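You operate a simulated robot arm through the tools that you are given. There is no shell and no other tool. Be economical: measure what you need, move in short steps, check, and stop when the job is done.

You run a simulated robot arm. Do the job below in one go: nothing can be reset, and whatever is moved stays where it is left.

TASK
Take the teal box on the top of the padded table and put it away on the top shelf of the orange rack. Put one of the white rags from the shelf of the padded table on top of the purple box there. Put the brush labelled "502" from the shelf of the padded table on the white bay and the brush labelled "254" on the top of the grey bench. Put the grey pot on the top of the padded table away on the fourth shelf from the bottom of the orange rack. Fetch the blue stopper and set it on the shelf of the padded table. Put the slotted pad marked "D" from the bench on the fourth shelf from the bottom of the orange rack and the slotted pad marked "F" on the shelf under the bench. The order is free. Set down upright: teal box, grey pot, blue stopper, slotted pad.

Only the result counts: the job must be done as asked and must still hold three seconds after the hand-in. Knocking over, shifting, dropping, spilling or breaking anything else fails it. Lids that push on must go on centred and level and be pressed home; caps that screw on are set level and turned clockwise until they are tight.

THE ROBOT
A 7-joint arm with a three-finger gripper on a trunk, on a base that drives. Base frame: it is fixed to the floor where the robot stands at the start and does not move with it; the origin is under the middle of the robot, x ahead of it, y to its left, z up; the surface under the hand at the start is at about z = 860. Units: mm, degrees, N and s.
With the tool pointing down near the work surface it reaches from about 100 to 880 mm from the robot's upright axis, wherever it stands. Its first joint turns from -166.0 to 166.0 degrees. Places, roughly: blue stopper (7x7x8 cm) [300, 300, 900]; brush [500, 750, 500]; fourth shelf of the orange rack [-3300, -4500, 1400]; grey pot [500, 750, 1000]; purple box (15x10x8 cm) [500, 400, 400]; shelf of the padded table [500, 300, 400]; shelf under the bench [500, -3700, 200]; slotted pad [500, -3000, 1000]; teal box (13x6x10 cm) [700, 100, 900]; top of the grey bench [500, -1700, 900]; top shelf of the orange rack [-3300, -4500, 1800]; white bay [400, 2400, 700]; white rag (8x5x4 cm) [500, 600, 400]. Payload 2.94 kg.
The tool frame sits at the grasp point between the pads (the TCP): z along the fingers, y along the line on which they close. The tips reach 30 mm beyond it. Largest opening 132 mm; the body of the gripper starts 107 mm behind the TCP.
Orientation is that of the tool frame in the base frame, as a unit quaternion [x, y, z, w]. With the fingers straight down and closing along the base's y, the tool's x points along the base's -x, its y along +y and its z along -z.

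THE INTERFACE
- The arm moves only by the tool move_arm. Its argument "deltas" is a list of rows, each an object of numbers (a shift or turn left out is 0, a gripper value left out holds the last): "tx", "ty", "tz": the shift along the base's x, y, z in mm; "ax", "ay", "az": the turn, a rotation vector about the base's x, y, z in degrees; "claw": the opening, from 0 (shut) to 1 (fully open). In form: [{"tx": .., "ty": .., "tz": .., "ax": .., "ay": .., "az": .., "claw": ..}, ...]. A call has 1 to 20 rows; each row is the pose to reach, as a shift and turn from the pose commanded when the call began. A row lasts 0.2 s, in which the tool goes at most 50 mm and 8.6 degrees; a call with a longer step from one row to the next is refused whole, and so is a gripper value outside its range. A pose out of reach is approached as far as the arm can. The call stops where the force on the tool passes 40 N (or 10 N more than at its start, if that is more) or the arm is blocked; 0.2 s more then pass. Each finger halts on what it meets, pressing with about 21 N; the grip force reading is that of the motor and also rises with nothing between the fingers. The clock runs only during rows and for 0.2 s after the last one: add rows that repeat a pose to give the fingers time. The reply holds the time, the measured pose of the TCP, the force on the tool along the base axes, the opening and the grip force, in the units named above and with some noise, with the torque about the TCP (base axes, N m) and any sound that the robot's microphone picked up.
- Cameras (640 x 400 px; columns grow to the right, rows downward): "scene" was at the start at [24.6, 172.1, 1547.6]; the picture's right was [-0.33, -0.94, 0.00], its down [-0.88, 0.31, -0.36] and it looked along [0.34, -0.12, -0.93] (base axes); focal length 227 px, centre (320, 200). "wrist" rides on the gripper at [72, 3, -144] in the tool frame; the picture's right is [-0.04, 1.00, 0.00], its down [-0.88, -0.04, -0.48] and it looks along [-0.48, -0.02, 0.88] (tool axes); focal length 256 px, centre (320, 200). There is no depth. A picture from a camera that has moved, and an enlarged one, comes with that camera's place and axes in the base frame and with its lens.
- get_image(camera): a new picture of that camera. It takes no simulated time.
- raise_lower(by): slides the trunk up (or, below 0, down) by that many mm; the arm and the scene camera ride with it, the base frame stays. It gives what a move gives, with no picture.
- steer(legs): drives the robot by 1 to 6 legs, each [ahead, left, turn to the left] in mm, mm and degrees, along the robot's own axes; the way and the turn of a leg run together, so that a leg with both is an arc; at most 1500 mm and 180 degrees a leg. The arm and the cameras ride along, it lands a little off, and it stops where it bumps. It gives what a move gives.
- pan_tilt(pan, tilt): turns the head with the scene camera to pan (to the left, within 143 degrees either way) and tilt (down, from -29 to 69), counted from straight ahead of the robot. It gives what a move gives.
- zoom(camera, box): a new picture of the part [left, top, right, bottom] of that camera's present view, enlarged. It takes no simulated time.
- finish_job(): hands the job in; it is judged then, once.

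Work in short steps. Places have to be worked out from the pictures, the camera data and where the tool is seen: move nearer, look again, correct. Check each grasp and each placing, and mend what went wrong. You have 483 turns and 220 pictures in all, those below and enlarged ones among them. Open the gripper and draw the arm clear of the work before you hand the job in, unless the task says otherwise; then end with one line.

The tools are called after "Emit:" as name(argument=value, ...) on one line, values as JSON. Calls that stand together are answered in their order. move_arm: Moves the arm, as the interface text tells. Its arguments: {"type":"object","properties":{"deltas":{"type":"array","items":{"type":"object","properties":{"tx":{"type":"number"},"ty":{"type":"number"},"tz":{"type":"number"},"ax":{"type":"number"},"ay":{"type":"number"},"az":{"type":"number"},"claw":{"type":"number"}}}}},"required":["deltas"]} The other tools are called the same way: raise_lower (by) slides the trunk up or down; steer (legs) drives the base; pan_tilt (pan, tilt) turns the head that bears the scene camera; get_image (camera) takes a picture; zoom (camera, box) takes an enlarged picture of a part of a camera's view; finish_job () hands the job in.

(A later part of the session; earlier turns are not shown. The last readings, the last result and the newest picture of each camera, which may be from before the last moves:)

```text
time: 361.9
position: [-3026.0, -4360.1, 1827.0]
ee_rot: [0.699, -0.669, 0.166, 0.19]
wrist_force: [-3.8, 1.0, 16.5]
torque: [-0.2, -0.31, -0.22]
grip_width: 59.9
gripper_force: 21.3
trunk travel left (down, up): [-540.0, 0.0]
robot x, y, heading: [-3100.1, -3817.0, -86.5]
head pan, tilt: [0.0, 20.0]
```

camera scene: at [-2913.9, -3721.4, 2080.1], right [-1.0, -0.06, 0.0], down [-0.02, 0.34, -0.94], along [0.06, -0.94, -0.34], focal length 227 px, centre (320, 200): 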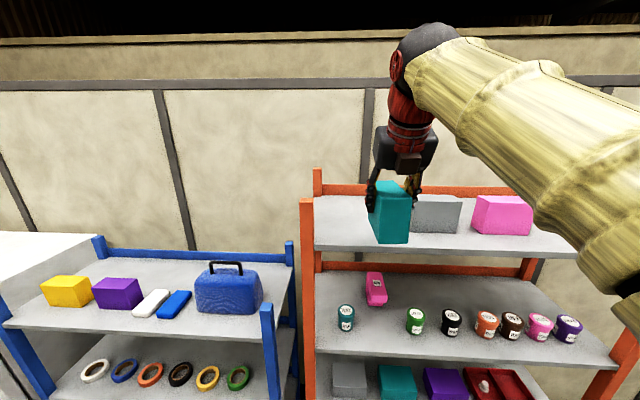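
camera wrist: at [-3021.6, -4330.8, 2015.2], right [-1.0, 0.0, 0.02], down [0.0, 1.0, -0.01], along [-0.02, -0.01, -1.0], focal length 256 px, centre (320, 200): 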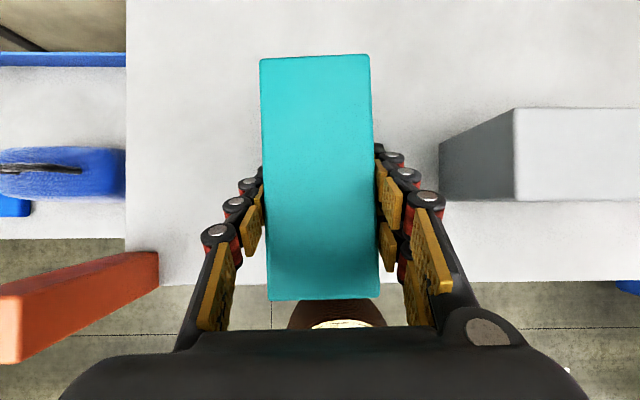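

Contact at z 1827. Release, lift, and look.

Emit:
move_arm(deltas=[{"claw": 0.52}, {"claw": 0.62}, {"claw": 0.62}, {"claw": 0.62}, {"tz": 25}, {"tz": 50}, {"tz": 75}, {"tz": 85, "ty": 20}])

Emit:
get_image(camera="wrist")

```text
time: 363.7
position: [-3024.0, -4336.8, 1911.0]
ee_rot: [0.7, -0.669, 0.166, 0.189]
wrist_force: [0.3, 0.9, 0.6]
torque: [-0.07, -0.01, -0.03]
grip_width: 82.0
gripper_force: 0.6
trunk travel left (down, up): [-540.0, 0.0]
robot x, y, heading: [-3096.0, -3818.0, -86.6]
head pan, tilt: [0.0, 20.0]
```

```text
123 pictures are left
camera wrist: at [-3021.1, -4329.9, 2070.5], right [-1.0, 0.0, 0.02], down [0.0, 1.0, -0.01], along [-0.02, -0.01, -1.0], focal length 256 px, centre (320, 200)
```

wrist: 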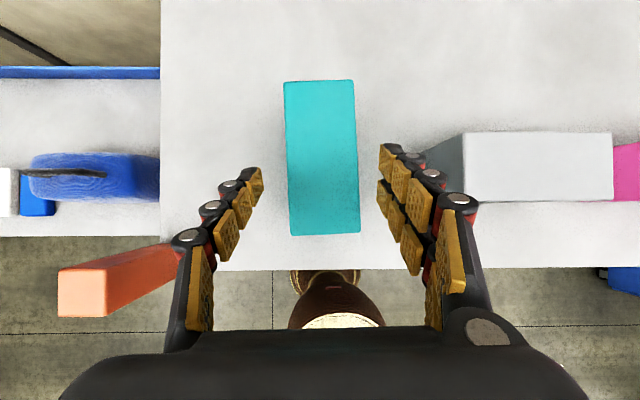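

Teal box stands on the top shelf. Back out and drive back to the padded table for the grey pot.

Emit:
steer(legs=[[-460, 0, -3], [0, 1500, 0], [0, 700, 0], [0, 0, 89.5], [0, 1500, 0], [0, 1500, 0]])

Emit:
steer(legs=[[0, 1050, 0]])

Emit:
raise_lower(by=-400)

Emit:
move_arm(deltas=[{"tz": -45}, {"tz": -90}, {"tz": -135}, {"tz": -180, "tx": 20}, {"tz": -225, "tx": 40}, {"tz": -260, "tx": 60}, {"tz": -290, "tx": 80}, {"tz": -300, "tx": 100, "ay": -5}, {"tz": -300, "tx": 110, "ay": -10}, {"tz": -300, "tx": 120, "ay": -15}, {"tz": -300, "tx": 130, "ay": -20}, {"tz": -300, "tx": 140, "ay": -25}, {"tz": -300, "tx": 150, "ay": -28}])

Emit:
get_image(camera="wrist")

```text
time: 395.0
position: [-104.8, -396.4, 1909.4]
ee_rot: [0.966, -0.054, 0.249, 0.036]
wrist_force: [-0.2, 1.1, 0.2]
torque: [-0.01, 0.01, -0.04]
grip_width: 81.7
gripper_force: 0.1
trunk travel left (down, up): [-540.0, 0.0]
robot x, y, heading: [-632.3, -392.1, -5.2]
head pan, tilt: [0.0, 20.0]
```

```text
time: 400.3
position: [-1.9, 632.9, 1909.1]
ee_rot: [0.966, -0.058, 0.25, 0.037]
wrist_force: [0.6, 0.5, 0.0]
torque: [-0.02, -0.01, 0.0]
grip_width: 81.7
gripper_force: 0.0
trunk travel left (down, up): [-540.0, 0.0]
robot x, y, heading: [-530.1, 638.4, -5.7]
head pan, tilt: [0.0, 20.0]
```

```text
time: 404.2
position: [-4.2, 632.8, 1508.4]
ee_rot: [0.966, -0.058, 0.249, 0.036]
wrist_force: [0.7, 0.4, -0.3]
torque: [0.02, -0.02, -0.02]
grip_width: 81.7
gripper_force: 0.0
trunk travel left (down, up): [-140.0, 400.0]
robot x, y, heading: [-530.4, 641.6, -5.7]
head pan, tilt: [0.0, 20.0]
```

```text
time: 407.0
position: [147.4, 633.0, 1210.2]
ee_rot: [0.877, -0.065, 0.476, 0.022]
wrist_force: [-0.3, -0.5, 0.2]
torque: [-0.04, -0.01, 0.03]
grip_width: 81.7
gripper_force: 0.1
trunk travel left (down, up): [-140.0, 400.0]
robot x, y, heading: [-533.8, 641.9, -5.9]
head pan, tilt: [0.0, 20.0]
```

```text
122 pictures are left
camera wrist: at [64.8, 636.6, 1347.7], right [-0.16, -0.99, -0.06], down [-0.86, 0.17, -0.47], along [0.48, -0.02, -0.88], focal length 256 px, centre (320, 200)
```

wrist: 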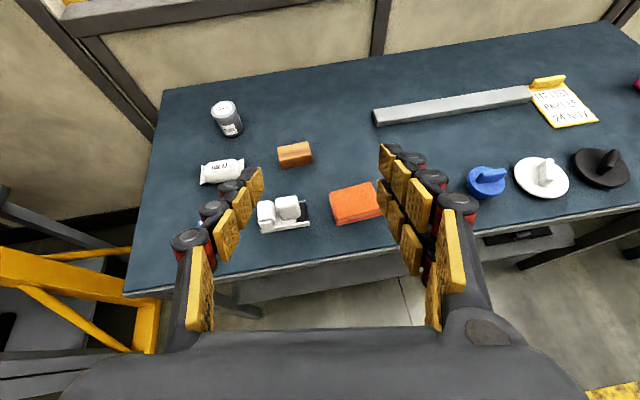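

Pot ≈[589,821]. I straighten the heading, shift left, and remove the small tool roll.

Emit:
steer(legs=[[0, 0, 5.9], [0, 118, 0], [240, 0, 0]])

Emit:
move_arm(deltas=[{"tx": 30, "tz": -40, "ax": -3.4, "az": 3.3}, {"tx": 60, "tz": -70, "ax": -3.4, "az": 3.3}, {"tx": 90, "tz": -100, "ax": -3.4, "az": 3.3}])

Emit:
get_image(camera="wrist")

```text
time: 410.1
position: [381.7, 813.5, 1209.5]
ee_rot: [0.88, -0.021, 0.475, -0.002]
wrist_force: [-0.4, -0.5, 0.0]
torque: [-0.03, -0.04, 0.01]
grip_width: 81.7
gripper_force: 0.1
trunk travel left (down, up): [-140.0, 400.0]
robot x, y, heading: [-292.3, 757.8, -0.4]
head pan, tilt: [0.0, 20.0]
```

```text
time: 410.9
position: [468.4, 810.4, 1108.2]
ee_rot: [0.879, 0.018, 0.476, 0.011]
wrist_force: [-0.6, -0.4, -0.5]
torque: [0.02, 0.05, 0.01]
grip_width: 81.9
gripper_force: 0.1
trunk travel left (down, up): [-140.0, 400.0]
robot x, y, heading: [-296.3, 754.9, -0.4]
head pan, tilt: [0.0, 20.0]
```

```text
121 pictures are left
camera wrist: at [386.9, 811.7, 1246.7], right [0.0, -1.0, 0.0], down [-0.88, 0.0, -0.48], along [0.48, 0.0, -0.88], focal length 256 px, centre (320, 200)
```

wrist: 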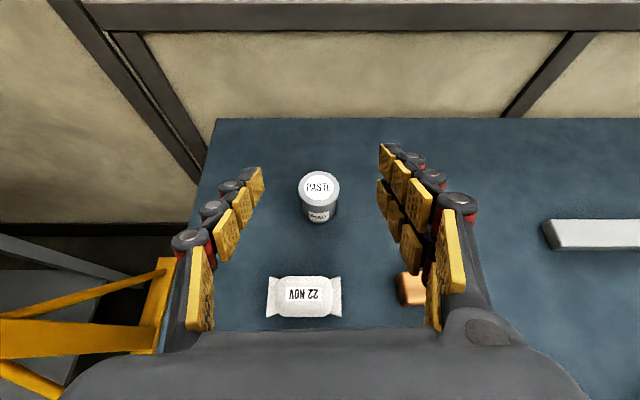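

Pot centre ≈[585,812], about 60 mm tall. Drive 90 mm and descend partway to check.

Emit:
steer(legs=[[90, 0, 0]])

Emit:
move_arm(deltas=[{"tx": 10, "tz": -40}, {"tx": 20, "tz": -80}, {"tx": 26, "tz": -120}])

Emit:
get_image(camera="wrist")

```text
time: 412.0
position: [559.4, 812.8, 1109.4]
ee_rot: [0.879, 0.019, 0.476, 0.011]
wrist_force: [-0.6, 0.6, -0.1]
torque: [0.03, 0.01, 0.0]
grip_width: 82.0
gripper_force: 0.0
trunk travel left (down, up): [-140.0, 400.0]
robot x, y, heading: [-199.6, 755.5, 0.1]
head pan, tilt: [0.0, 20.0]
```

```text
time: 412.8
position: [587.1, 810.1, 989.9]
ee_rot: [0.879, 0.018, 0.476, 0.01]
wrist_force: [-0.3, -0.9, 0.8]
torque: [-0.02, 0.03, 0.01]
grip_width: 81.7
gripper_force: 0.1
trunk travel left (down, up): [-140.0, 400.0]
robot x, y, heading: [-205.1, 756.7, -0.1]
head pan, tilt: [0.0, 20.0]
```

```text
120 pictures are left
camera wrist: at [505.4, 811.0, 1126.0], right [0.0, -1.0, 0.0], down [-0.88, 0.0, -0.48], along [0.48, 0.0, -0.88], focal length 256 px, centre (320, 200)
```

wrist: 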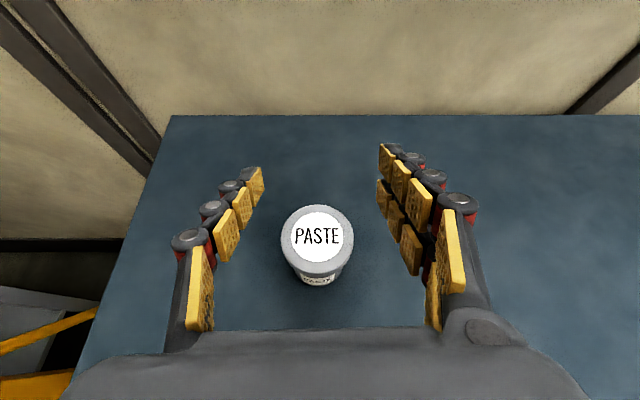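

Pot centre ≈[579,813], lid top ≈936. Descend to z 898 and close.

Emit:
move_arm(deltas=[{"tx": -7, "ty": 2, "tz": -35}, {"tx": -7, "ty": 2, "tz": -65}, {"tx": -7, "ty": 2, "tz": -91}, {"tx": -7, "ty": 2, "tz": -91, "claw": 0.3}, {"tx": -7, "ty": 2, "tz": -91, "claw": 0.3}, {"tx": -7, "ty": 2, "tz": -91, "claw": 0.3}, {"tx": -7, "ty": 2, "tz": -91, "claw": 0.3}])

Emit:
get_image(camera="wrist")

```text
time: 414.4
position: [577.1, 813.1, 897.4]
ee_rot: [0.879, 0.019, 0.476, 0.01]
wrist_force: [-0.5, 1.7, 1.6]
torque: [0.15, 0.0, 0.0]
grip_width: 54.4
gripper_force: 21.7
trunk travel left (down, up): [-140.0, 400.0]
robot x, y, heading: [-206.9, 751.1, -0.2]
head pan, tilt: [0.0, 20.0]
```

```text
119 pictures are left
camera wrist: at [495.1, 812.8, 1035.4], right [0.0, -1.0, 0.0], down [-0.88, 0.0, -0.47], along [0.47, 0.0, -0.88], focal length 256 px, centre (320, 200)
```

wrist: 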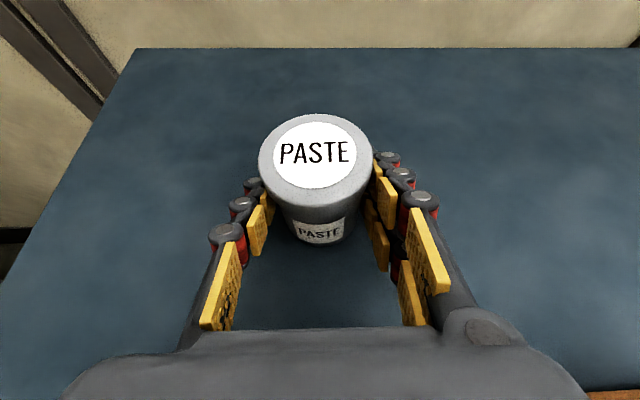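

Gripped. Lift straight up.

Emit:
move_arm(deltas=[{"tz": 8}, {"tz": 40}, {"tz": 85}, {"tz": 130}, {"tz": 175}, {"tz": 220}])

Emit:
get_image(camera="wrist")

```text
time: 415.8
position: [577.8, 815.9, 1115.3]
ee_rot: [0.881, 0.017, 0.473, 0.011]
wrist_force: [-0.2, -0.1, -2.2]
torque: [0.02, -0.09, 0.0]
grip_width: 54.3
gripper_force: 20.7
trunk travel left (down, up): [-140.0, 400.0]
robot x, y, heading: [-207.3, 756.3, 0.3]
head pan, tilt: [0.0, 20.0]
```

```text
118 pictures are left
camera wrist: at [496.2, 815.8, 1254.2], right [0.0, -1.0, 0.0], down [-0.88, 0.0, -0.47], along [0.47, 0.0, -0.88], focal length 256 px, centre (320, 200)
```

wrist: 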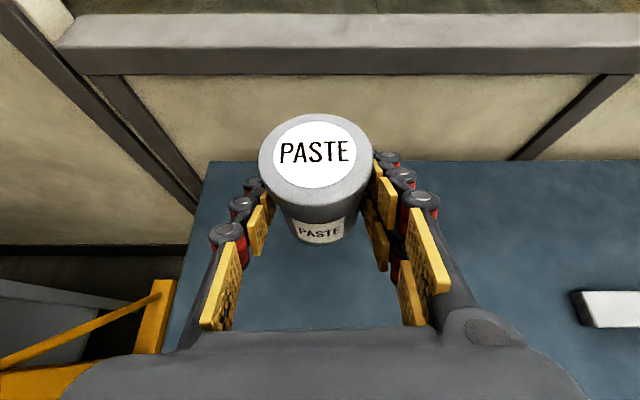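

Back off, retract and raise, then head for the rack.

Emit:
steer(legs=[[-725, 0, 0]])

Emit:
raise_lower(by=400)

Emit:
move_arm(deltas=[{"tx": -40}, {"tx": -80}, {"tx": -120}, {"tx": -140}])

Emit:
steer(legs=[[0, -1500, 0], [0, -1500, 0], [0, -1090, 0]])

```text
time: 419.8
position: [-162.1, 810.4, 1119.1]
ee_rot: [0.88, 0.011, 0.475, 0.014]
wrist_force: [0.2, -0.7, -1.7]
torque: [0.06, -0.02, 0.01]
grip_width: 53.9
gripper_force: 20.4
trunk travel left (down, up): [-140.0, 400.0]
robot x, y, heading: [-945.4, 766.4, -1.1]
head pan, tilt: [0.0, 20.0]
```

```text
time: 423.6
position: [-160.5, 810.0, 1519.2]
ee_rot: [0.88, 0.011, 0.474, 0.015]
wrist_force: [-0.1, 0.1, -1.6]
torque: [-0.02, -0.02, 0.01]
grip_width: 54.1
gripper_force: 20.7
trunk travel left (down, up): [-540.0, 0.0]
robot x, y, heading: [-944.6, 762.0, -1.2]
head pan, tilt: [0.0, 20.0]
```

```text
time: 424.6
position: [-301.0, 809.8, 1519.0]
ee_rot: [0.879, 0.01, 0.476, 0.015]
wrist_force: [0.6, 0.3, -1.8]
torque: [-0.01, 0.01, -0.04]
grip_width: 54.1
gripper_force: 21.6
trunk travel left (down, up): [-540.0, 0.0]
robot x, y, heading: [-945.0, 764.6, -1.2]
head pan, tilt: [0.0, 20.0]
```

```text
time: 444.4
position: [-446.7, -3332.9, 1519.7]
ee_rot: [0.88, 0.0, 0.475, 0.02]
wrist_force: [0.4, -1.0, -2.3]
torque: [0.03, -0.03, -0.01]
grip_width: 53.8
gripper_force: 21.6
trunk travel left (down, up): [-540.0, 0.0]
robot x, y, heading: [-1092.5, -3362.7, -2.6]
head pan, tilt: [0.0, 20.0]
```

Turn to face the rack and slide to the gap.

Emit:
steer(legs=[[0, 0, -87.4], [0, -1030, 0]])

Emit:
steer(legs=[[0, -1020, 0]])

Emit:
get_image(camera="scene")

Emit:
get_image(camera="wrist")

```text
time: 453.4
position: [-2032.5, -4034.7, 1519.0]
ee_rot: [0.649, -0.594, 0.337, 0.335]
wrist_force: [0.5, -0.3, -1.3]
torque: [0.01, -0.04, 0.04]
grip_width: 54.1
gripper_force: 21.3
trunk travel left (down, up): [-540.0, 0.0]
robot x, y, heading: [-2124.1, -3395.4, -87.2]
head pan, tilt: [0.0, 20.0]
```

```text
time: 458.7
position: [-3054.2, -4078.1, 1518.3]
ee_rot: [0.647, -0.597, 0.335, 0.337]
wrist_force: [0.0, 0.8, -1.5]
torque: [0.01, -0.02, 0.04]
grip_width: 53.9
gripper_force: 21.6
trunk travel left (down, up): [-540.0, 0.0]
robot x, y, heading: [-3135.3, -3437.2, -87.9]
head pan, tilt: [0.0, 20.0]
```

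```text
117 pictures are left
camera scene: at [-2943.3, -3494.6, 2080.2], right [-1.0, -0.04, 0.0], down [-0.01, 0.34, -0.94], along [0.04, -0.94, -0.34], focal length 227 px, centre (320, 200)
```

scene: 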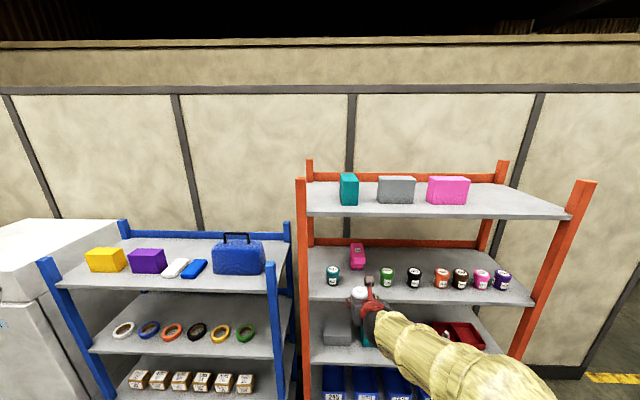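

```text
116 pictures are left
camera wrist: at [-3058.4, -3998.5, 1657.3], right [-1.0, -0.04, 0.0], down [-0.03, 0.88, -0.47], along [0.02, -0.47, -0.88], focal length 256 px, centre (320, 200)
```

wrist: 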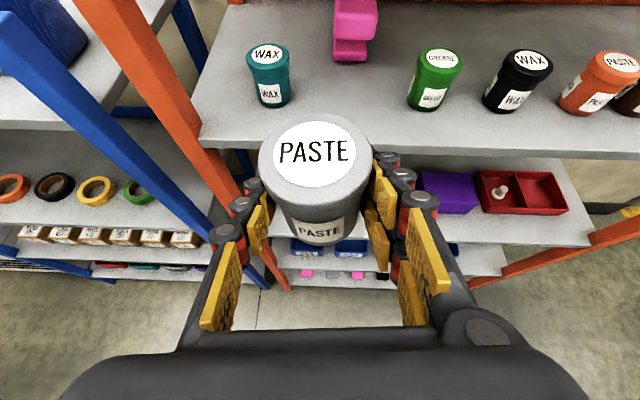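

Align: 227 ahead, 20 right and -2° turn to bring the pot over the front of the gap.

Emit:
steer(legs=[[0, -20, -2.1], [120, 0, 0]])

Emit:
get_image(camera="wrist")

```text
time: 460.3
position: [-3096.7, -4206.2, 1518.1]
ee_rot: [0.636, -0.609, 0.328, 0.342]
wrist_force: [0.1, -0.9, -1.6]
torque: [0.0, -0.03, 0.04]
grip_width: 54.2
gripper_force: 20.9
trunk travel left (down, up): [-540.0, 0.0]
robot x, y, heading: [-3156.2, -3560.3, -89.8]
head pan, tilt: [0.0, 20.0]
```

```text
115 pictures are left
camera wrist: at [-3098.4, -4126.1, 1656.0], right [-1.0, 0.0, 0.0], down [0.0, 0.88, -0.47], along [0.0, -0.47, -0.88], focal length 256 px, centre (320, 200)
```

wrist: 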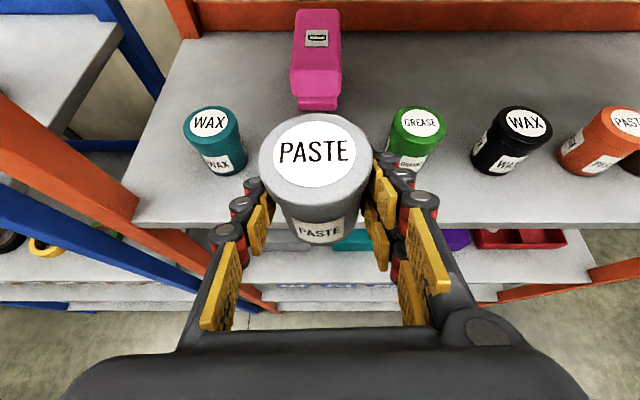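

Nicely between the jars (mid x≈-3092). Drive 100 mm further and lower partway.

Emit:
steer(legs=[[100, 5, 0]])

Emit:
move_arm(deltas=[{"tz": -25}, {"tz": -50}, {"tz": -70}, {"tz": -85}])

Emit:
get_image(camera="wrist")

```text
time: 461.5
position: [-3093.2, -4302.9, 1518.3]
ee_rot: [0.637, -0.609, 0.328, 0.342]
wrist_force: [-0.1, 0.7, -1.7]
torque: [0.04, 0.05, 0.0]
grip_width: 54.1
gripper_force: 21.1
trunk travel left (down, up): [-540.0, 0.0]
robot x, y, heading: [-3150.7, -3657.3, -90.0]
head pan, tilt: [0.0, 20.0]
```

```text
time: 462.5
position: [-3091.2, -4304.1, 1434.7]
ee_rot: [0.635, -0.609, 0.329, 0.343]
wrist_force: [-0.6, 0.6, -1.5]
torque: [0.02, -0.01, 0.0]
grip_width: 53.9
gripper_force: 20.9
trunk travel left (down, up): [-540.0, 0.0]
robot x, y, heading: [-3147.7, -3662.5, -90.3]
head pan, tilt: [0.0, 20.0]
```

```text
114 pictures are left
camera wrist: at [-3092.6, -4223.0, 1571.6], right [-1.0, 0.0, 0.0], down [0.0, 0.88, -0.47], along [0.0, -0.47, -0.88], focal length 256 px, centre (320, 200)
```

wrist: 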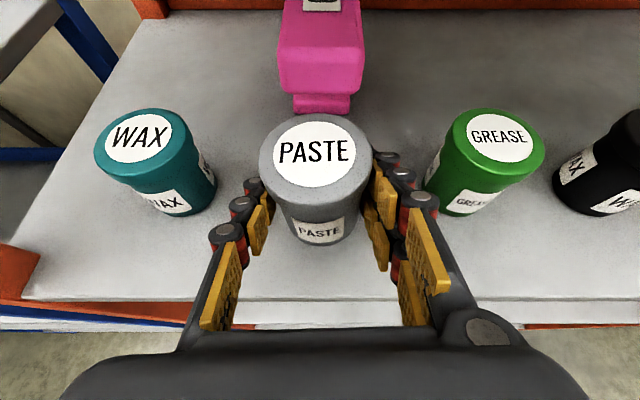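

Clearances are fine (~90 mm to each jar edge). Lower to contact.

Emit:
move_arm(deltas=[{"tz": -6}, {"tz": -12}, {"tz": -17}, {"tz": -20}, {"tz": -23}, {"tz": -26}])

```text
time: 463.9
position: [-3091.2, -4300.6, 1407.9]
ee_rot: [0.635, -0.609, 0.328, 0.344]
wrist_force: [-0.5, 0.1, -0.9]
torque: [0.01, -0.02, 0.0]
grip_width: 54.3
gripper_force: 21.0
trunk travel left (down, up): [-540.0, 0.0]
robot x, y, heading: [-3146.0, -3661.8, -89.9]
head pan, tilt: [0.0, 20.0]
```

Emit:
move_arm(deltas=[{"tz": -2}, {"tz": -4}, {"tz": -6}, {"tz": -8}])

```text
time: 464.9
position: [-3092.8, -4301.4, 1403.2]
ee_rot: [0.634, -0.608, 0.33, 0.345]
wrist_force: [0.9, -3.1, 24.0]
torque: [-0.36, 0.02, 0.07]
grip_width: 53.0
gripper_force: 21.0
trunk travel left (down, up): [-540.0, 0.0]
robot x, y, heading: [-3148.4, -3661.5, -90.0]
head pan, tilt: [0.0, 20.0]
```

Contact (24 N). Release, lift, and look.

Emit:
move_arm(deltas=[{"claw": 0.5}, {"claw": 0.56}, {"claw": 0.56}, {"tz": 25}, {"tz": 60}, {"tz": 95}, {"tz": 110}])

Emit:
get_image(camera="wrist")

```text
time: 466.5
position: [-3093.5, -4300.7, 1506.8]
ee_rot: [0.636, -0.609, 0.328, 0.341]
wrist_force: [0.7, 0.4, 0.2]
torque: [0.01, -0.04, 0.02]
grip_width: 74.2
gripper_force: 0.0
trunk travel left (down, up): [-540.0, 0.0]
robot x, y, heading: [-3151.0, -3658.7, -90.1]
head pan, tilt: [0.0, 20.0]
```

```text
113 pictures are left
camera wrist: at [-3094.9, -4220.7, 1645.3], right [-1.0, 0.0, 0.0], down [0.0, 0.88, -0.47], along [0.0, -0.47, -0.88], focal length 256 px, centre (320, 200)
```

wrist: 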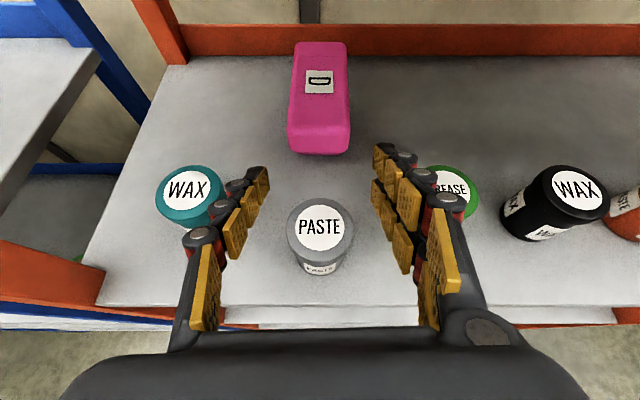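

Pot placed. Back out and return to the padded table for the stopper and rag.

Emit:
steer(legs=[[-310, 0, 0], [0, 1500, 0], [0, 750, 0], [0, 0, 90]])

Emit:
steer(legs=[[0, 1500, 0], [0, 1500, 0], [0, 500, 0]])

Emit:
pan_tilt(pan=0, tilt=45)

Emit:
get_image(camera="scene")

```text
time: 483.2
position: [-249.4, -3315.1, 1507.5]
ee_rot: [0.88, 0.023, 0.475, 0.008]
wrist_force: [0.9, -0.1, 0.1]
torque: [0.03, 0.0, 0.02]
grip_width: 73.9
gripper_force: 0.1
trunk travel left (down, up): [-540.0, 0.0]
robot x, y, heading: [-887.6, -3377.5, 0.4]
head pan, tilt: [0.0, 20.0]
```

```text
time: 500.4
position: [-311.2, 241.5, 1508.3]
ee_rot: [0.879, 0.035, 0.475, 0.002]
wrist_force: [-0.2, 0.0, -0.2]
torque: [-0.03, -0.02, -0.03]
grip_width: 73.8
gripper_force: 0.1
trunk travel left (down, up): [-540.0, 0.0]
robot x, y, heading: [-950.2, 160.5, 2.2]
head pan, tilt: [0.0, 20.0]
```

```text
time: 501.3
position: [-310.2, 239.7, 1508.7]
ee_rot: [0.879, 0.036, 0.475, 0.001]
wrist_force: [-0.1, 0.0, 0.0]
torque: [-0.01, -0.03, 0.01]
grip_width: 73.8
gripper_force: 0.0
trunk travel left (down, up): [-540.0, 0.0]
robot x, y, heading: [-949.7, 156.6, 1.9]
head pan, tilt: [0.0, 45.0]
```

```text
112 pictures are left
camera scene: at [-903.4, 350.7, 2041.5], right [0.04, -1.0, 0.0], down [-0.71, -0.03, -0.71], along [0.71, 0.03, -0.71], focal length 227 px, centre (320, 200)
```

scene: 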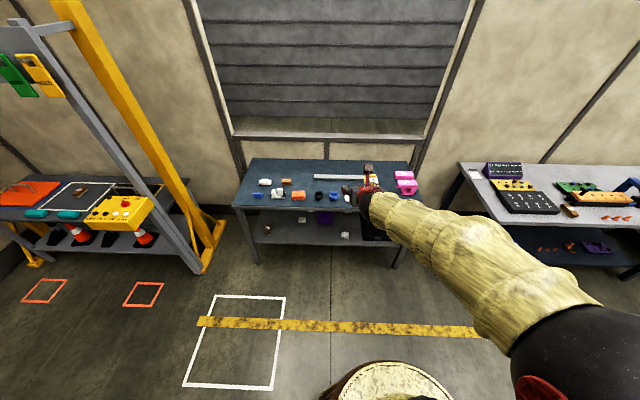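

Lower the trunk and approach the blue stopper (≈[298,300]).

Emit:
raise_lower(by=-400)

Emit:
steer(legs=[[330, 40, -1.9]])

Emit:
get_image(camera="wrist")

```text
time: 505.1
position: [-310.3, 239.5, 1108.2]
ee_rot: [0.88, 0.036, 0.474, 0.001]
wrist_force: [-0.4, 0.2, -0.1]
torque: [-0.01, 0.01, -0.02]
grip_width: 74.0
gripper_force: 0.1
trunk travel left (down, up): [-140.0, 400.0]
robot x, y, heading: [-948.1, 160.5, 2.3]
head pan, tilt: [0.0, 45.0]
```

```text
time: 507.3
position: [18.7, 267.5, 1107.8]
ee_rot: [0.88, 0.022, 0.475, 0.008]
wrist_force: [-0.1, -0.4, -0.1]
torque: [0.0, 0.01, 0.03]
grip_width: 74.0
gripper_force: 0.1
trunk travel left (down, up): [-140.0, 400.0]
robot x, y, heading: [-624.1, 208.0, 0.2]
head pan, tilt: [0.0, 45.0]
```

```text
111 pictures are left
camera wrist: at [-64.1, 265.5, 1245.6], right [0.01, -1.0, 0.0], down [-0.88, 0.0, -0.47], along [0.47, 0.0, -0.88], focal length 256 px, centre (320, 200)
```

wrist: 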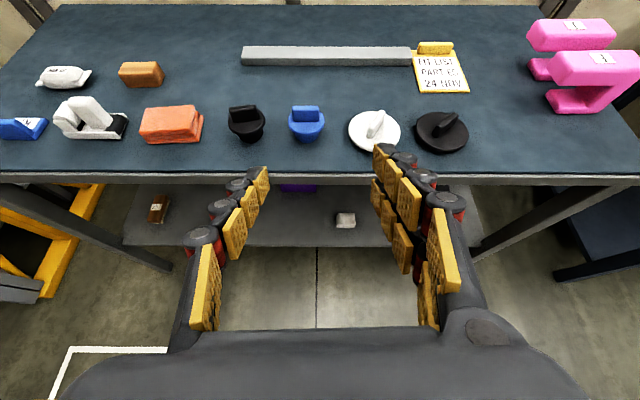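

Emit:
zoom(camera="wrist", box=[220, 80, 420, 180])

```text
3.20 times, centred on (320, 130) of wrist
camera zoom: at [-64.1, 265.5, 1245.6], right [0.01, -1.0, 0.0], down [-0.88, 0.0, -0.47], along [0.47, 0.0, -0.88], focal length 819 px, centre (320, 424)
```

zoom: 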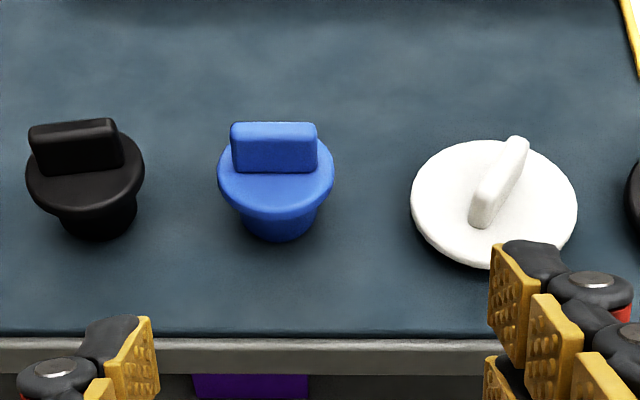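

Stopper ≈[290,291] with its handle bar along y. I drive closer and re-measure.

Emit:
steer(legs=[[200, 22, 0]])

Emit:
move_arm(deltas=[{"tz": -40}, {"tz": -80}, {"tz": -100}])

Emit:
get_image(camera="wrist")

```text
time: 508.9
position: [218.2, 288.0, 1107.3]
ee_rot: [0.88, 0.021, 0.475, 0.009]
wrist_force: [0.1, 0.0, 0.0]
torque: [-0.03, -0.04, 0.0]
grip_width: 74.1
gripper_force: 0.1
trunk travel left (down, up): [-140.0, 400.0]
robot x, y, heading: [-424.3, 227.3, 0.1]
head pan, tilt: [0.0, 45.0]
```

```text
time: 509.7
position: [218.0, 288.2, 1009.9]
ee_rot: [0.88, 0.021, 0.475, 0.009]
wrist_force: [0.9, -0.2, 0.7]
torque: [-0.04, 0.01, -0.01]
grip_width: 73.8
gripper_force: 0.0
trunk travel left (down, up): [-140.0, 400.0]
robot x, y, heading: [-424.7, 227.7, 0.1]
head pan, tilt: [0.0, 45.0]
```

```text
109 pictures are left
camera wrist: at [135.7, 286.3, 1148.2], right [0.0, -1.0, 0.0], down [-0.88, 0.0, -0.47], along [0.47, 0.0, -0.88], focal length 256 px, centre (320, 200)
```

wrist: 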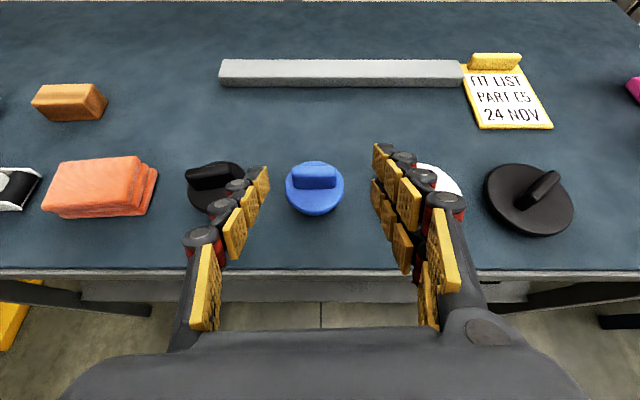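

Continue closer above the stopper for a finer look.

Emit:
steer(legs=[[70, 0, 0]])

Emit:
move_arm(deltas=[{"tz": -25}, {"tz": -45}])

Emit:
get_image(camera="wrist")

```text
time: 510.7
position: [286.7, 287.6, 1009.4]
ee_rot: [0.88, 0.021, 0.474, 0.009]
wrist_force: [-0.9, 0.0, -0.3]
torque: [-0.01, 0.02, 0.01]
grip_width: 74.1
gripper_force: 0.1
trunk travel left (down, up): [-140.0, 400.0]
robot x, y, heading: [-355.2, 230.3, 0.4]
head pan, tilt: [0.0, 45.0]
```

```text
time: 511.3
position: [288.0, 286.7, 964.5]
ee_rot: [0.88, 0.02, 0.474, 0.01]
wrist_force: [-0.2, 0.5, 0.5]
torque: [-0.03, 0.03, -0.03]
grip_width: 74.1
gripper_force: 0.2
trunk travel left (down, up): [-140.0, 400.0]
robot x, y, heading: [-355.7, 228.7, 0.2]
head pan, tilt: [0.0, 45.0]
```

```text
108 pictures are left
camera wrist: at [207.0, 286.2, 1103.5], right [0.0, -1.0, 0.0], down [-0.88, 0.0, -0.47], along [0.47, 0.0, -0.88], focal length 256 px, centre (320, 200)
```

wrist: 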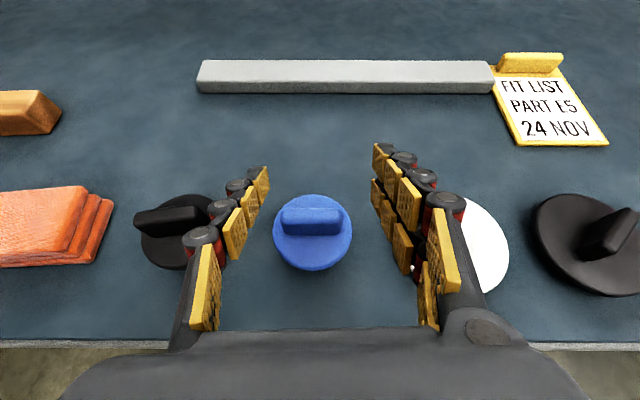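

Handle: z≈890–921, centre [292,293]. Descend to z 912 and close on the handle ends.

Emit:
move_arm(deltas=[{"tx": 2, "ty": 5, "tz": -25}, {"tx": 2, "ty": 5, "tz": -45}, {"tx": 2, "ty": 5, "tz": -52}, {"tx": 2, "ty": 5, "tz": -52, "claw": 0.2}, {"tx": 2, "ty": 5, "tz": -52, "claw": 0.2}, {"tx": 2, "ty": 5, "tz": -52, "claw": 0.2}, {"tx": 2, "ty": 5, "tz": -52, "claw": 0.2}])

Emit:
get_image(camera="wrist")

```text
time: 512.9
position: [288.7, 291.2, 914.4]
ee_rot: [0.88, 0.021, 0.474, 0.01]
wrist_force: [-0.6, 0.5, 1.5]
torque: [-0.03, -0.02, 0.02]
grip_width: 65.6
gripper_force: 21.3
trunk travel left (down, up): [-140.0, 400.0]
robot x, y, heading: [-353.7, 232.1, 0.1]
head pan, tilt: [0.0, 45.0]
```

```text
107 pictures are left
camera wrist: at [207.2, 291.4, 1051.9], right [0.0, -1.0, 0.0], down [-0.88, 0.0, -0.47], along [0.47, 0.0, -0.88], focal length 256 px, centre (320, 200)
```

wrist: 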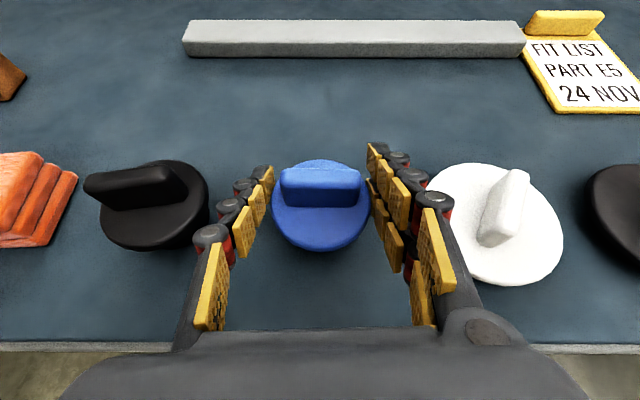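

It grips the flange (66 mm) near the pads' lower edge. I reopen, lower 8 mm and regrip for a firmer hold.

Emit:
move_arm(deltas=[{"claw": 0.56}, {"claw": 0.56}, {"tz": -5}, {"tz": -10}, {"tz": -10, "claw": 0.3}, {"tz": -10, "claw": 0.3}, {"tz": -10, "claw": 0.3}])

Emit:
move_arm(deltas=[{"tz": 5}, {"tz": 25}, {"tz": 50}, {"tz": 80}])

Emit:
get_image(camera="wrist")

```text
time: 514.5
position: [287.5, 292.2, 902.0]
ee_rot: [0.88, 0.021, 0.475, 0.009]
wrist_force: [-0.4, -0.1, 0.4]
torque: [0.02, 0.0, 0.02]
grip_width: 65.7
gripper_force: 20.8
trunk travel left (down, up): [-140.0, 400.0]
robot x, y, heading: [-355.5, 227.8, 0.6]
head pan, tilt: [0.0, 45.0]
```

```text
time: 515.5
position: [288.9, 292.7, 982.8]
ee_rot: [0.881, 0.021, 0.473, 0.009]
wrist_force: [0.3, -0.9, -1.8]
torque: [0.0, -0.03, -0.03]
grip_width: 65.3
gripper_force: 21.1
trunk travel left (down, up): [-140.0, 400.0]
robot x, y, heading: [-356.8, 230.7, 0.1]
head pan, tilt: [0.0, 45.0]
```

```text
106 pictures are left
camera wrist: at [207.6, 292.4, 1121.0], right [0.0, -1.0, 0.0], down [-0.88, 0.0, -0.47], along [0.47, 0.0, -0.88], focal length 256 px, centre (320, 200)
```

wrist: 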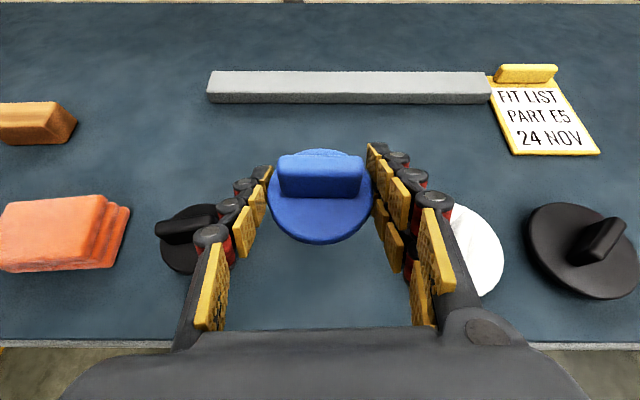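

Stopper held upright. Back off, lower the trunk, and bring the arm down for the shelf.

Emit:
steer(legs=[[-520, 0, 0], [0, 185, 0]])

Emit:
raise_lower(by=-140)

Emit:
move_arm(deltas=[{"tx": 15, "tz": -40}, {"tx": 30, "tz": -80}, {"tx": 45, "tz": -120}, {"tx": 60, "tz": -160}, {"tx": 75, "tz": -200}, {"tx": 90, "tz": -240}, {"tx": 105, "tz": -280}, {"tx": 120, "tz": -320}, {"tx": 135, "tz": -350}, {"tx": 150, "tz": -370}])

Emit:
get_image(camera="wrist")

Emit:
get_image(camera="scene")

```text
time: 519.6
position: [-221.0, 478.1, 983.0]
ee_rot: [0.88, 0.025, 0.474, 0.007]
wrist_force: [1.0, -1.5, -1.8]
torque: [0.04, 0.04, 0.03]
grip_width: 65.6
gripper_force: 20.8
trunk travel left (down, up): [-140.0, 400.0]
robot x, y, heading: [-869.4, 405.2, 0.7]
head pan, tilt: [0.0, 45.0]
```

```text
time: 521.2
position: [-221.2, 477.6, 843.1]
ee_rot: [0.879, 0.024, 0.475, 0.008]
wrist_force: [-0.2, -0.1, -1.0]
torque: [0.0, 0.02, 0.0]
grip_width: 65.2
gripper_force: 21.1
trunk travel left (down, up): [0.0, 540.0]
robot x, y, heading: [-866.5, 409.5, 0.8]
head pan, tilt: [0.0, 45.0]
```

```text
time: 523.4
position: [-69.7, 475.7, 467.6]
ee_rot: [0.882, 0.022, 0.47, 0.011]
wrist_force: [0.4, -0.3, -2.3]
torque: [-0.02, -0.02, -0.02]
grip_width: 65.5
gripper_force: 20.9
out of reach, approached as far as the arm can: row 7, 8, 9
trunk travel left (down, up): [0.0, 540.0]
robot x, y, heading: [-866.4, 410.3, 0.6]
head pan, tilt: [0.0, 45.0]
```

```text
105 pictures are left
camera wrist: at [-151.7, 475.9, 606.9], right [0.0, -1.0, 0.01], down [-0.88, -0.01, -0.47], along [0.47, 0.0, -0.88], focal length 256 px, centre (320, 200)
```

wrist: 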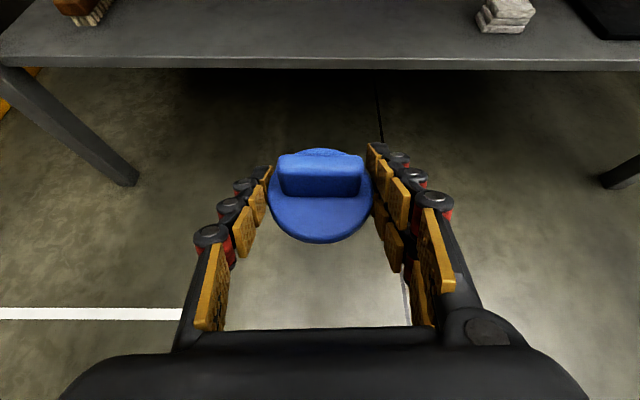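

```text
104 pictures are left
camera scene: at [-813.2, 599.0, 1501.1], right [0.01, -1.0, 0.0], down [-0.71, -0.01, -0.71], along [0.71, 0.01, -0.71], focal length 227 px, centre (320, 200)
```

scene: 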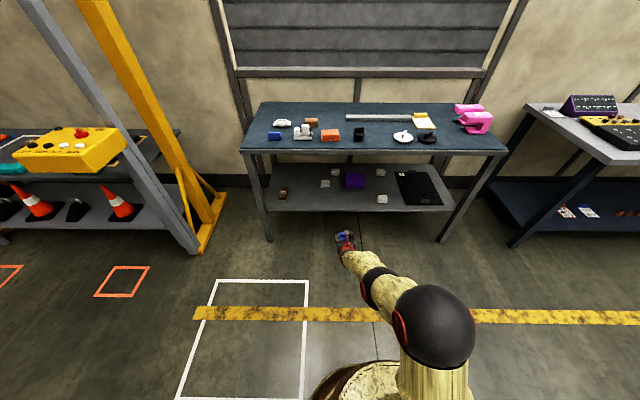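

Stopper bottom at ≈425, above the shelf. Drive in 375 mm to x≈305.

Emit:
steer(legs=[[375, 0, -0.6]])

Emit:
get_image(camera="wrist")

```text
time: 525.8
position: [304.0, 468.8, 472.5]
ee_rot: [0.881, 0.018, 0.473, 0.014]
wrist_force: [0.8, -0.5, -1.1]
torque: [0.0, 0.03, 0.0]
grip_width: 65.6
gripper_force: 21.6
trunk travel left (down, up): [0.0, 540.0]
robot x, y, heading: [-492.4, 412.1, -0.0]
head pan, tilt: [0.0, 45.0]
```

```text
103 pictures are left
camera wrist: at [223.7, 469.7, 610.4], right [-0.01, -1.0, 0.0], down [-0.88, 0.0, -0.47], along [0.47, -0.01, -0.88], focal length 256 px, centre (320, 200)
```

wrist: 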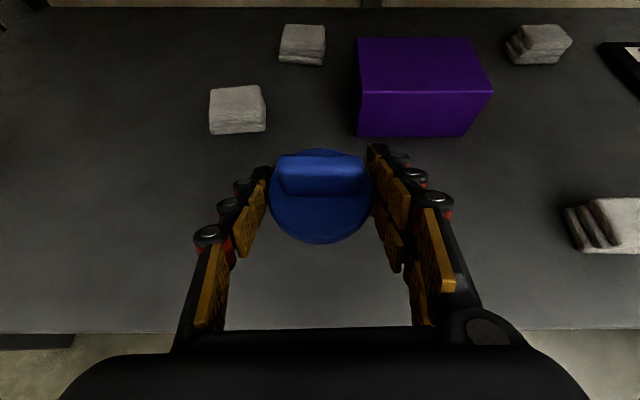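

Lower gently to the shelf.

Emit:
move_arm(deltas=[{"tz": -20}, {"tz": -40}, {"tz": -50}, {"tz": -56}, {"tz": -60}])

Emit:
move_arm(deltas=[{"tz": -3}, {"tz": -6}, {"tz": -9}])

```text
time: 527.0
position: [304.3, 469.5, 412.3]
ee_rot: [0.881, 0.017, 0.473, 0.014]
wrist_force: [0.8, 0.1, -1.4]
torque: [0.02, 0.01, 0.01]
grip_width: 65.6
gripper_force: 20.6
trunk travel left (down, up): [0.0, 540.0]
robot x, y, heading: [-493.9, 407.2, 0.0]
head pan, tilt: [0.0, 45.0]
```

```text
time: 527.8
position: [303.9, 469.0, 402.6]
ee_rot: [0.88, 0.017, 0.474, 0.015]
wrist_force: [0.7, -0.7, -1.2]
torque: [0.02, -0.02, -0.02]
grip_width: 65.5
gripper_force: 20.4
trunk travel left (down, up): [0.0, 540.0]
robot x, y, heading: [-489.7, 409.4, -0.1]
head pan, tilt: [0.0, 45.0]
```

Emit:
move_arm(deltas=[{"tz": -2}, {"tz": -4}, {"tz": -6}, {"tz": -8}, {"tz": -10}])

```text
time: 529.0
position: [307.2, 467.5, 396.7]
ee_rot: [0.879, 0.016, 0.476, 0.016]
wrist_force: [-2.3, -1.5, 24.3]
torque: [-0.53, 0.11, -0.03]
grip_width: 64.7
gripper_force: 20.8
trunk travel left (down, up): [0.0, 540.0]
robot x, y, heading: [-495.0, 410.8, -0.3]
head pan, tilt: [0.0, 45.0]
```

Contact. Release and raise clear.

Emit:
move_arm(deltas=[{"claw": 0.55}, {"claw": 0.65}, {"claw": 0.7}, {"claw": 0.7}, {"tz": 20}, {"tz": 60}, {"tz": 90}])

Emit:
get_image(camera="wrist")

```text
time: 530.6
position: [305.1, 468.5, 479.8]
ee_rot: [0.881, 0.017, 0.473, 0.014]
wrist_force: [0.3, 0.5, -0.6]
torque: [0.05, -0.11, 0.03]
grip_width: 92.4
gripper_force: 0.0
trunk travel left (down, up): [0.0, 540.0]
robot x, y, heading: [-489.9, 410.8, 0.3]
head pan, tilt: [0.0, 45.0]
```

```text
102 pictures are left
camera wrist: at [224.2, 469.7, 618.3], right [-0.01, -1.0, 0.01], down [-0.88, 0.0, -0.47], along [0.47, -0.01, -0.88], focal length 256 px, centre (320, 200)
```

wrist: 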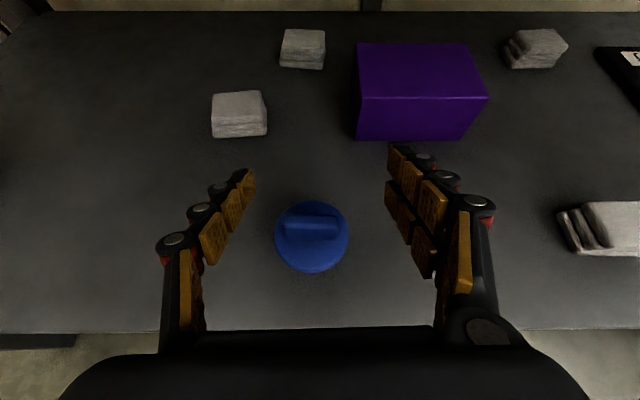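

Stopper is in place. Next the rag left of the purple box (≈[480,577]): raise a bit, open wider, and move over it.

Emit:
move_arm(deltas=[{"tz": 15, "claw": 0.85}, {"tz": 30, "claw": 0.85}, {"tz": 30, "claw": 0.85}])

Emit:
steer(legs=[[0, 108, 0], [90, 0, 0]])

Emit:
get_image(camera="wrist")

Emit:
get_image(camera="scene")

```text
time: 531.4
position: [304.5, 466.3, 512.4]
ee_rot: [0.881, 0.017, 0.473, 0.015]
wrist_force: [0.1, 1.0, -0.2]
torque: [0.04, -0.01, -0.01]
grip_width: 112.2
gripper_force: 0.0
trunk travel left (down, up): [0.0, 540.0]
robot x, y, heading: [-491.2, 408.8, 0.0]
head pan, tilt: [0.0, 45.0]
```

```text
time: 533.3
position: [394.6, 574.8, 511.9]
ee_rot: [0.881, 0.018, 0.473, 0.014]
wrist_force: [-0.4, -0.3, 0.7]
torque: [0.01, 0.03, 0.01]
grip_width: 112.0
gripper_force: 0.1
trunk travel left (down, up): [0.0, 540.0]
robot x, y, heading: [-399.8, 517.8, 0.2]
head pan, tilt: [0.0, 45.0]
```

```text
101 pictures are left
camera wrist: at [313.7, 575.4, 651.1], right [-0.01, -1.0, 0.01], down [-0.88, 0.0, -0.47], along [0.47, -0.01, -0.88], focal length 256 px, centre (320, 200)
```

wrist: 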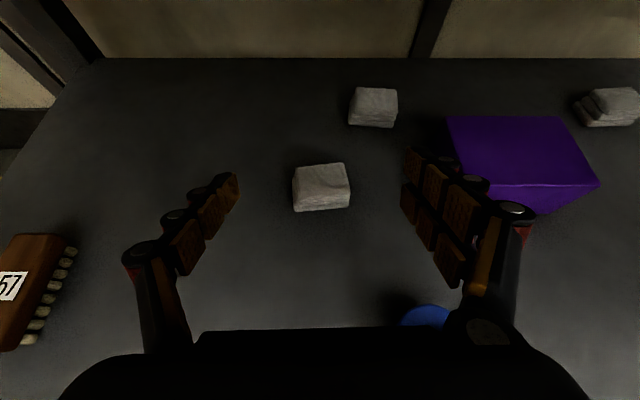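

```text
100 pictures are left
camera scene: at [-348.5, 706.3, 1501.5], right [0.0, -1.0, 0.0], down [-0.71, 0.0, -0.71], along [0.71, 0.0, -0.71], focal length 227 px, centre (320, 200)
```

scene: 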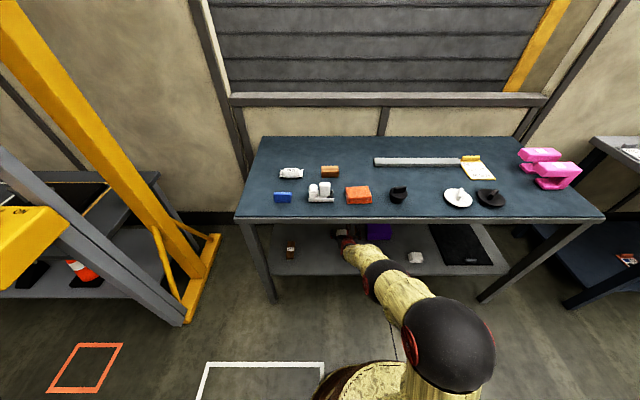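

Rag centre ≈[479,571]. Drive 78 mm, then descend and check.

Emit:
steer(legs=[[78, -4, 0]])

Emit:
move_arm(deltas=[{"tz": -25}, {"tz": -50}, {"tz": -75}])

Emit:
get_image(camera="wrist")

```text
time: 534.3
position: [473.3, 571.5, 512.3]
ee_rot: [0.881, 0.017, 0.473, 0.014]
wrist_force: [0.2, 0.1, 0.6]
torque: [-0.02, 0.03, 0.04]
grip_width: 112.2
gripper_force: 0.0
trunk travel left (down, up): [0.0, 540.0]
robot x, y, heading: [-318.0, 512.5, 0.1]
head pan, tilt: [0.0, 45.0]
```

```text
time: 535.1
position: [473.7, 568.1, 437.5]
ee_rot: [0.881, 0.017, 0.472, 0.015]
wrist_force: [-0.2, -0.4, 1.5]
torque: [-0.05, 0.06, 0.0]
grip_width: 112.1
gripper_force: 0.1
trunk travel left (down, up): [0.0, 540.0]
robot x, y, heading: [-325.5, 513.5, 0.3]
head pan, tilt: [0.0, 45.0]
```

```text
99 pictures are left
camera wrist: at [392.4, 570.1, 576.1], right [-0.01, -1.0, 0.01], down [-0.88, 0.0, -0.47], along [0.47, -0.01, -0.88], focal length 256 px, centre (320, 200)
```

wrist: 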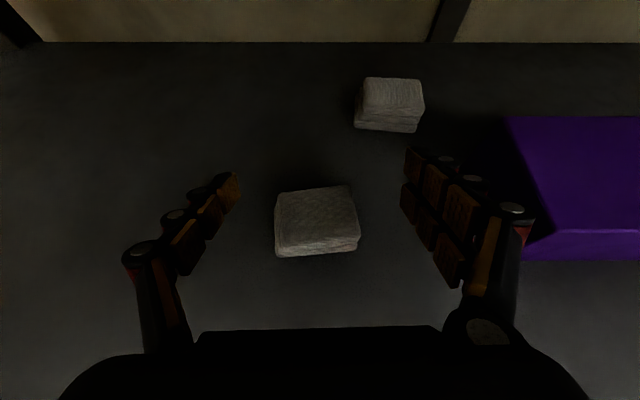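

Centred. Descend to z≈386 and close.

Emit:
move_arm(deltas=[{"tz": -25}, {"tz": -42}, {"tz": -51}, {"tz": -51, "claw": 0.3}, {"tz": -51, "claw": 0.3}, {"tz": -51, "claw": 0.3}, {"tz": -51, "claw": 0.3}, {"tz": -51, "claw": 0.3}])

Emit:
move_arm(deltas=[{"tz": 8}, {"tz": 35}, {"tz": 65}, {"tz": 95}, {"tz": 120}])

Emit:
get_image(camera="wrist")

```text
time: 536.9
position: [474.0, 570.6, 391.7]
ee_rot: [0.879, 0.016, 0.476, 0.017]
wrist_force: [-5.7, -8.7, 22.8]
torque: [-0.74, -0.04, -0.13]
grip_width: 71.4
gripper_force: 20.9
trunk travel left (down, up): [0.0, 540.0]
robot x, y, heading: [-321.1, 512.2, 0.3]
head pan, tilt: [0.0, 45.0]
```

```text
time: 538.1
position: [473.0, 571.3, 507.4]
ee_rot: [0.881, 0.017, 0.472, 0.015]
wrist_force: [-0.1, -0.4, -1.7]
torque: [0.03, -0.06, 0.0]
grip_width: 70.8
gripper_force: 20.9
trunk travel left (down, up): [0.0, 540.0]
robot x, y, heading: [-321.2, 512.6, 0.1]
head pan, tilt: [0.0, 45.0]
```

```text
98 pictures are left
camera wrist: at [392.2, 572.1, 645.5], right [-0.01, -1.0, 0.01], down [-0.88, 0.0, -0.47], along [0.47, -0.01, -0.88], focal length 256 px, centre (320, 200)
```

wrist: 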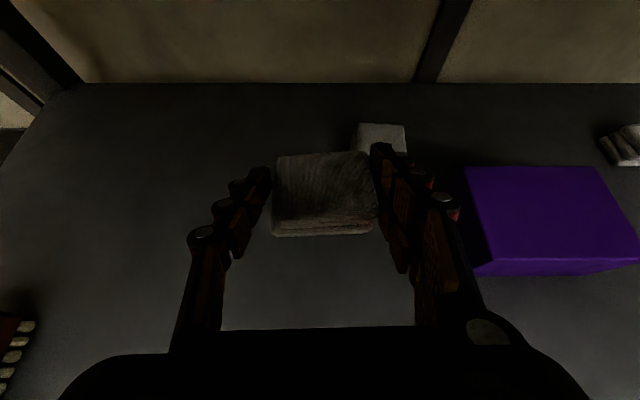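

Rag held. Raise a little and slide right over the purple box.

Emit:
move_arm(deltas=[{"tz": 15}, {"tz": 30}])

Emit:
steer(legs=[[0, -205, 0]])

Emit:
get_image(camera="wrist")

Emit:
get_image(camera="scene")

```text
time: 538.7
position: [468.5, 570.2, 530.5]
ee_rot: [0.883, 0.019, 0.469, 0.014]
wrist_force: [-0.5, -0.3, -0.9]
torque: [0.0, -0.01, 0.01]
grip_width: 70.8
gripper_force: 21.4
trunk travel left (down, up): [0.0, 540.0]
robot x, y, heading: [-323.7, 511.2, 0.2]
head pan, tilt: [0.0, 45.0]
```

```text
time: 539.9
position: [467.9, 498.1, 531.8]
ee_rot: [0.883, 0.021, 0.469, 0.012]
wrist_force: [-0.7, 0.1, -0.1]
torque: [0.03, 0.0, 0.0]
grip_width: 70.4
gripper_force: 20.6
trunk travel left (down, up): [0.0, 540.0]
robot x, y, heading: [-322.6, 437.4, -0.2]
head pan, tilt: [0.0, 45.0]
stopped in leg 1: the robot was blocked; the commanded pose is now the measured one
```

```text
97 pictures are left
camera wrist: at [388.6, 497.7, 670.7], right [0.0, -1.0, 0.01], down [-0.89, 0.0, -0.46], along [0.46, -0.01, -0.89], focal length 256 px, centre (320, 200)
```

wrist: 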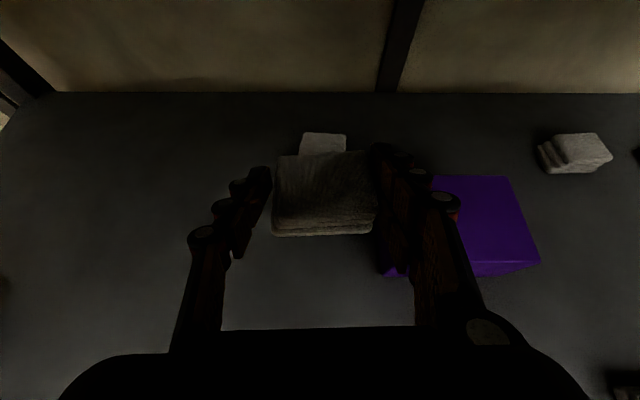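

```text
96 pictures are left
camera scene: at [-270.8, 626.8, 1501.7], right [0.0, -1.0, 0.0], down [-0.71, 0.0, -0.71], along [0.71, 0.0, -0.71], focal length 227 px, centre (320, 200)
```

scene: 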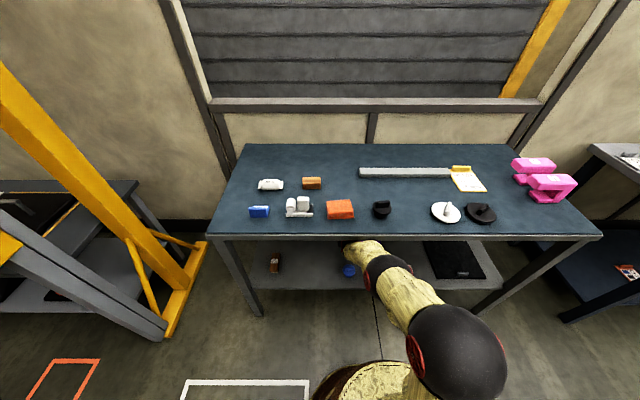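

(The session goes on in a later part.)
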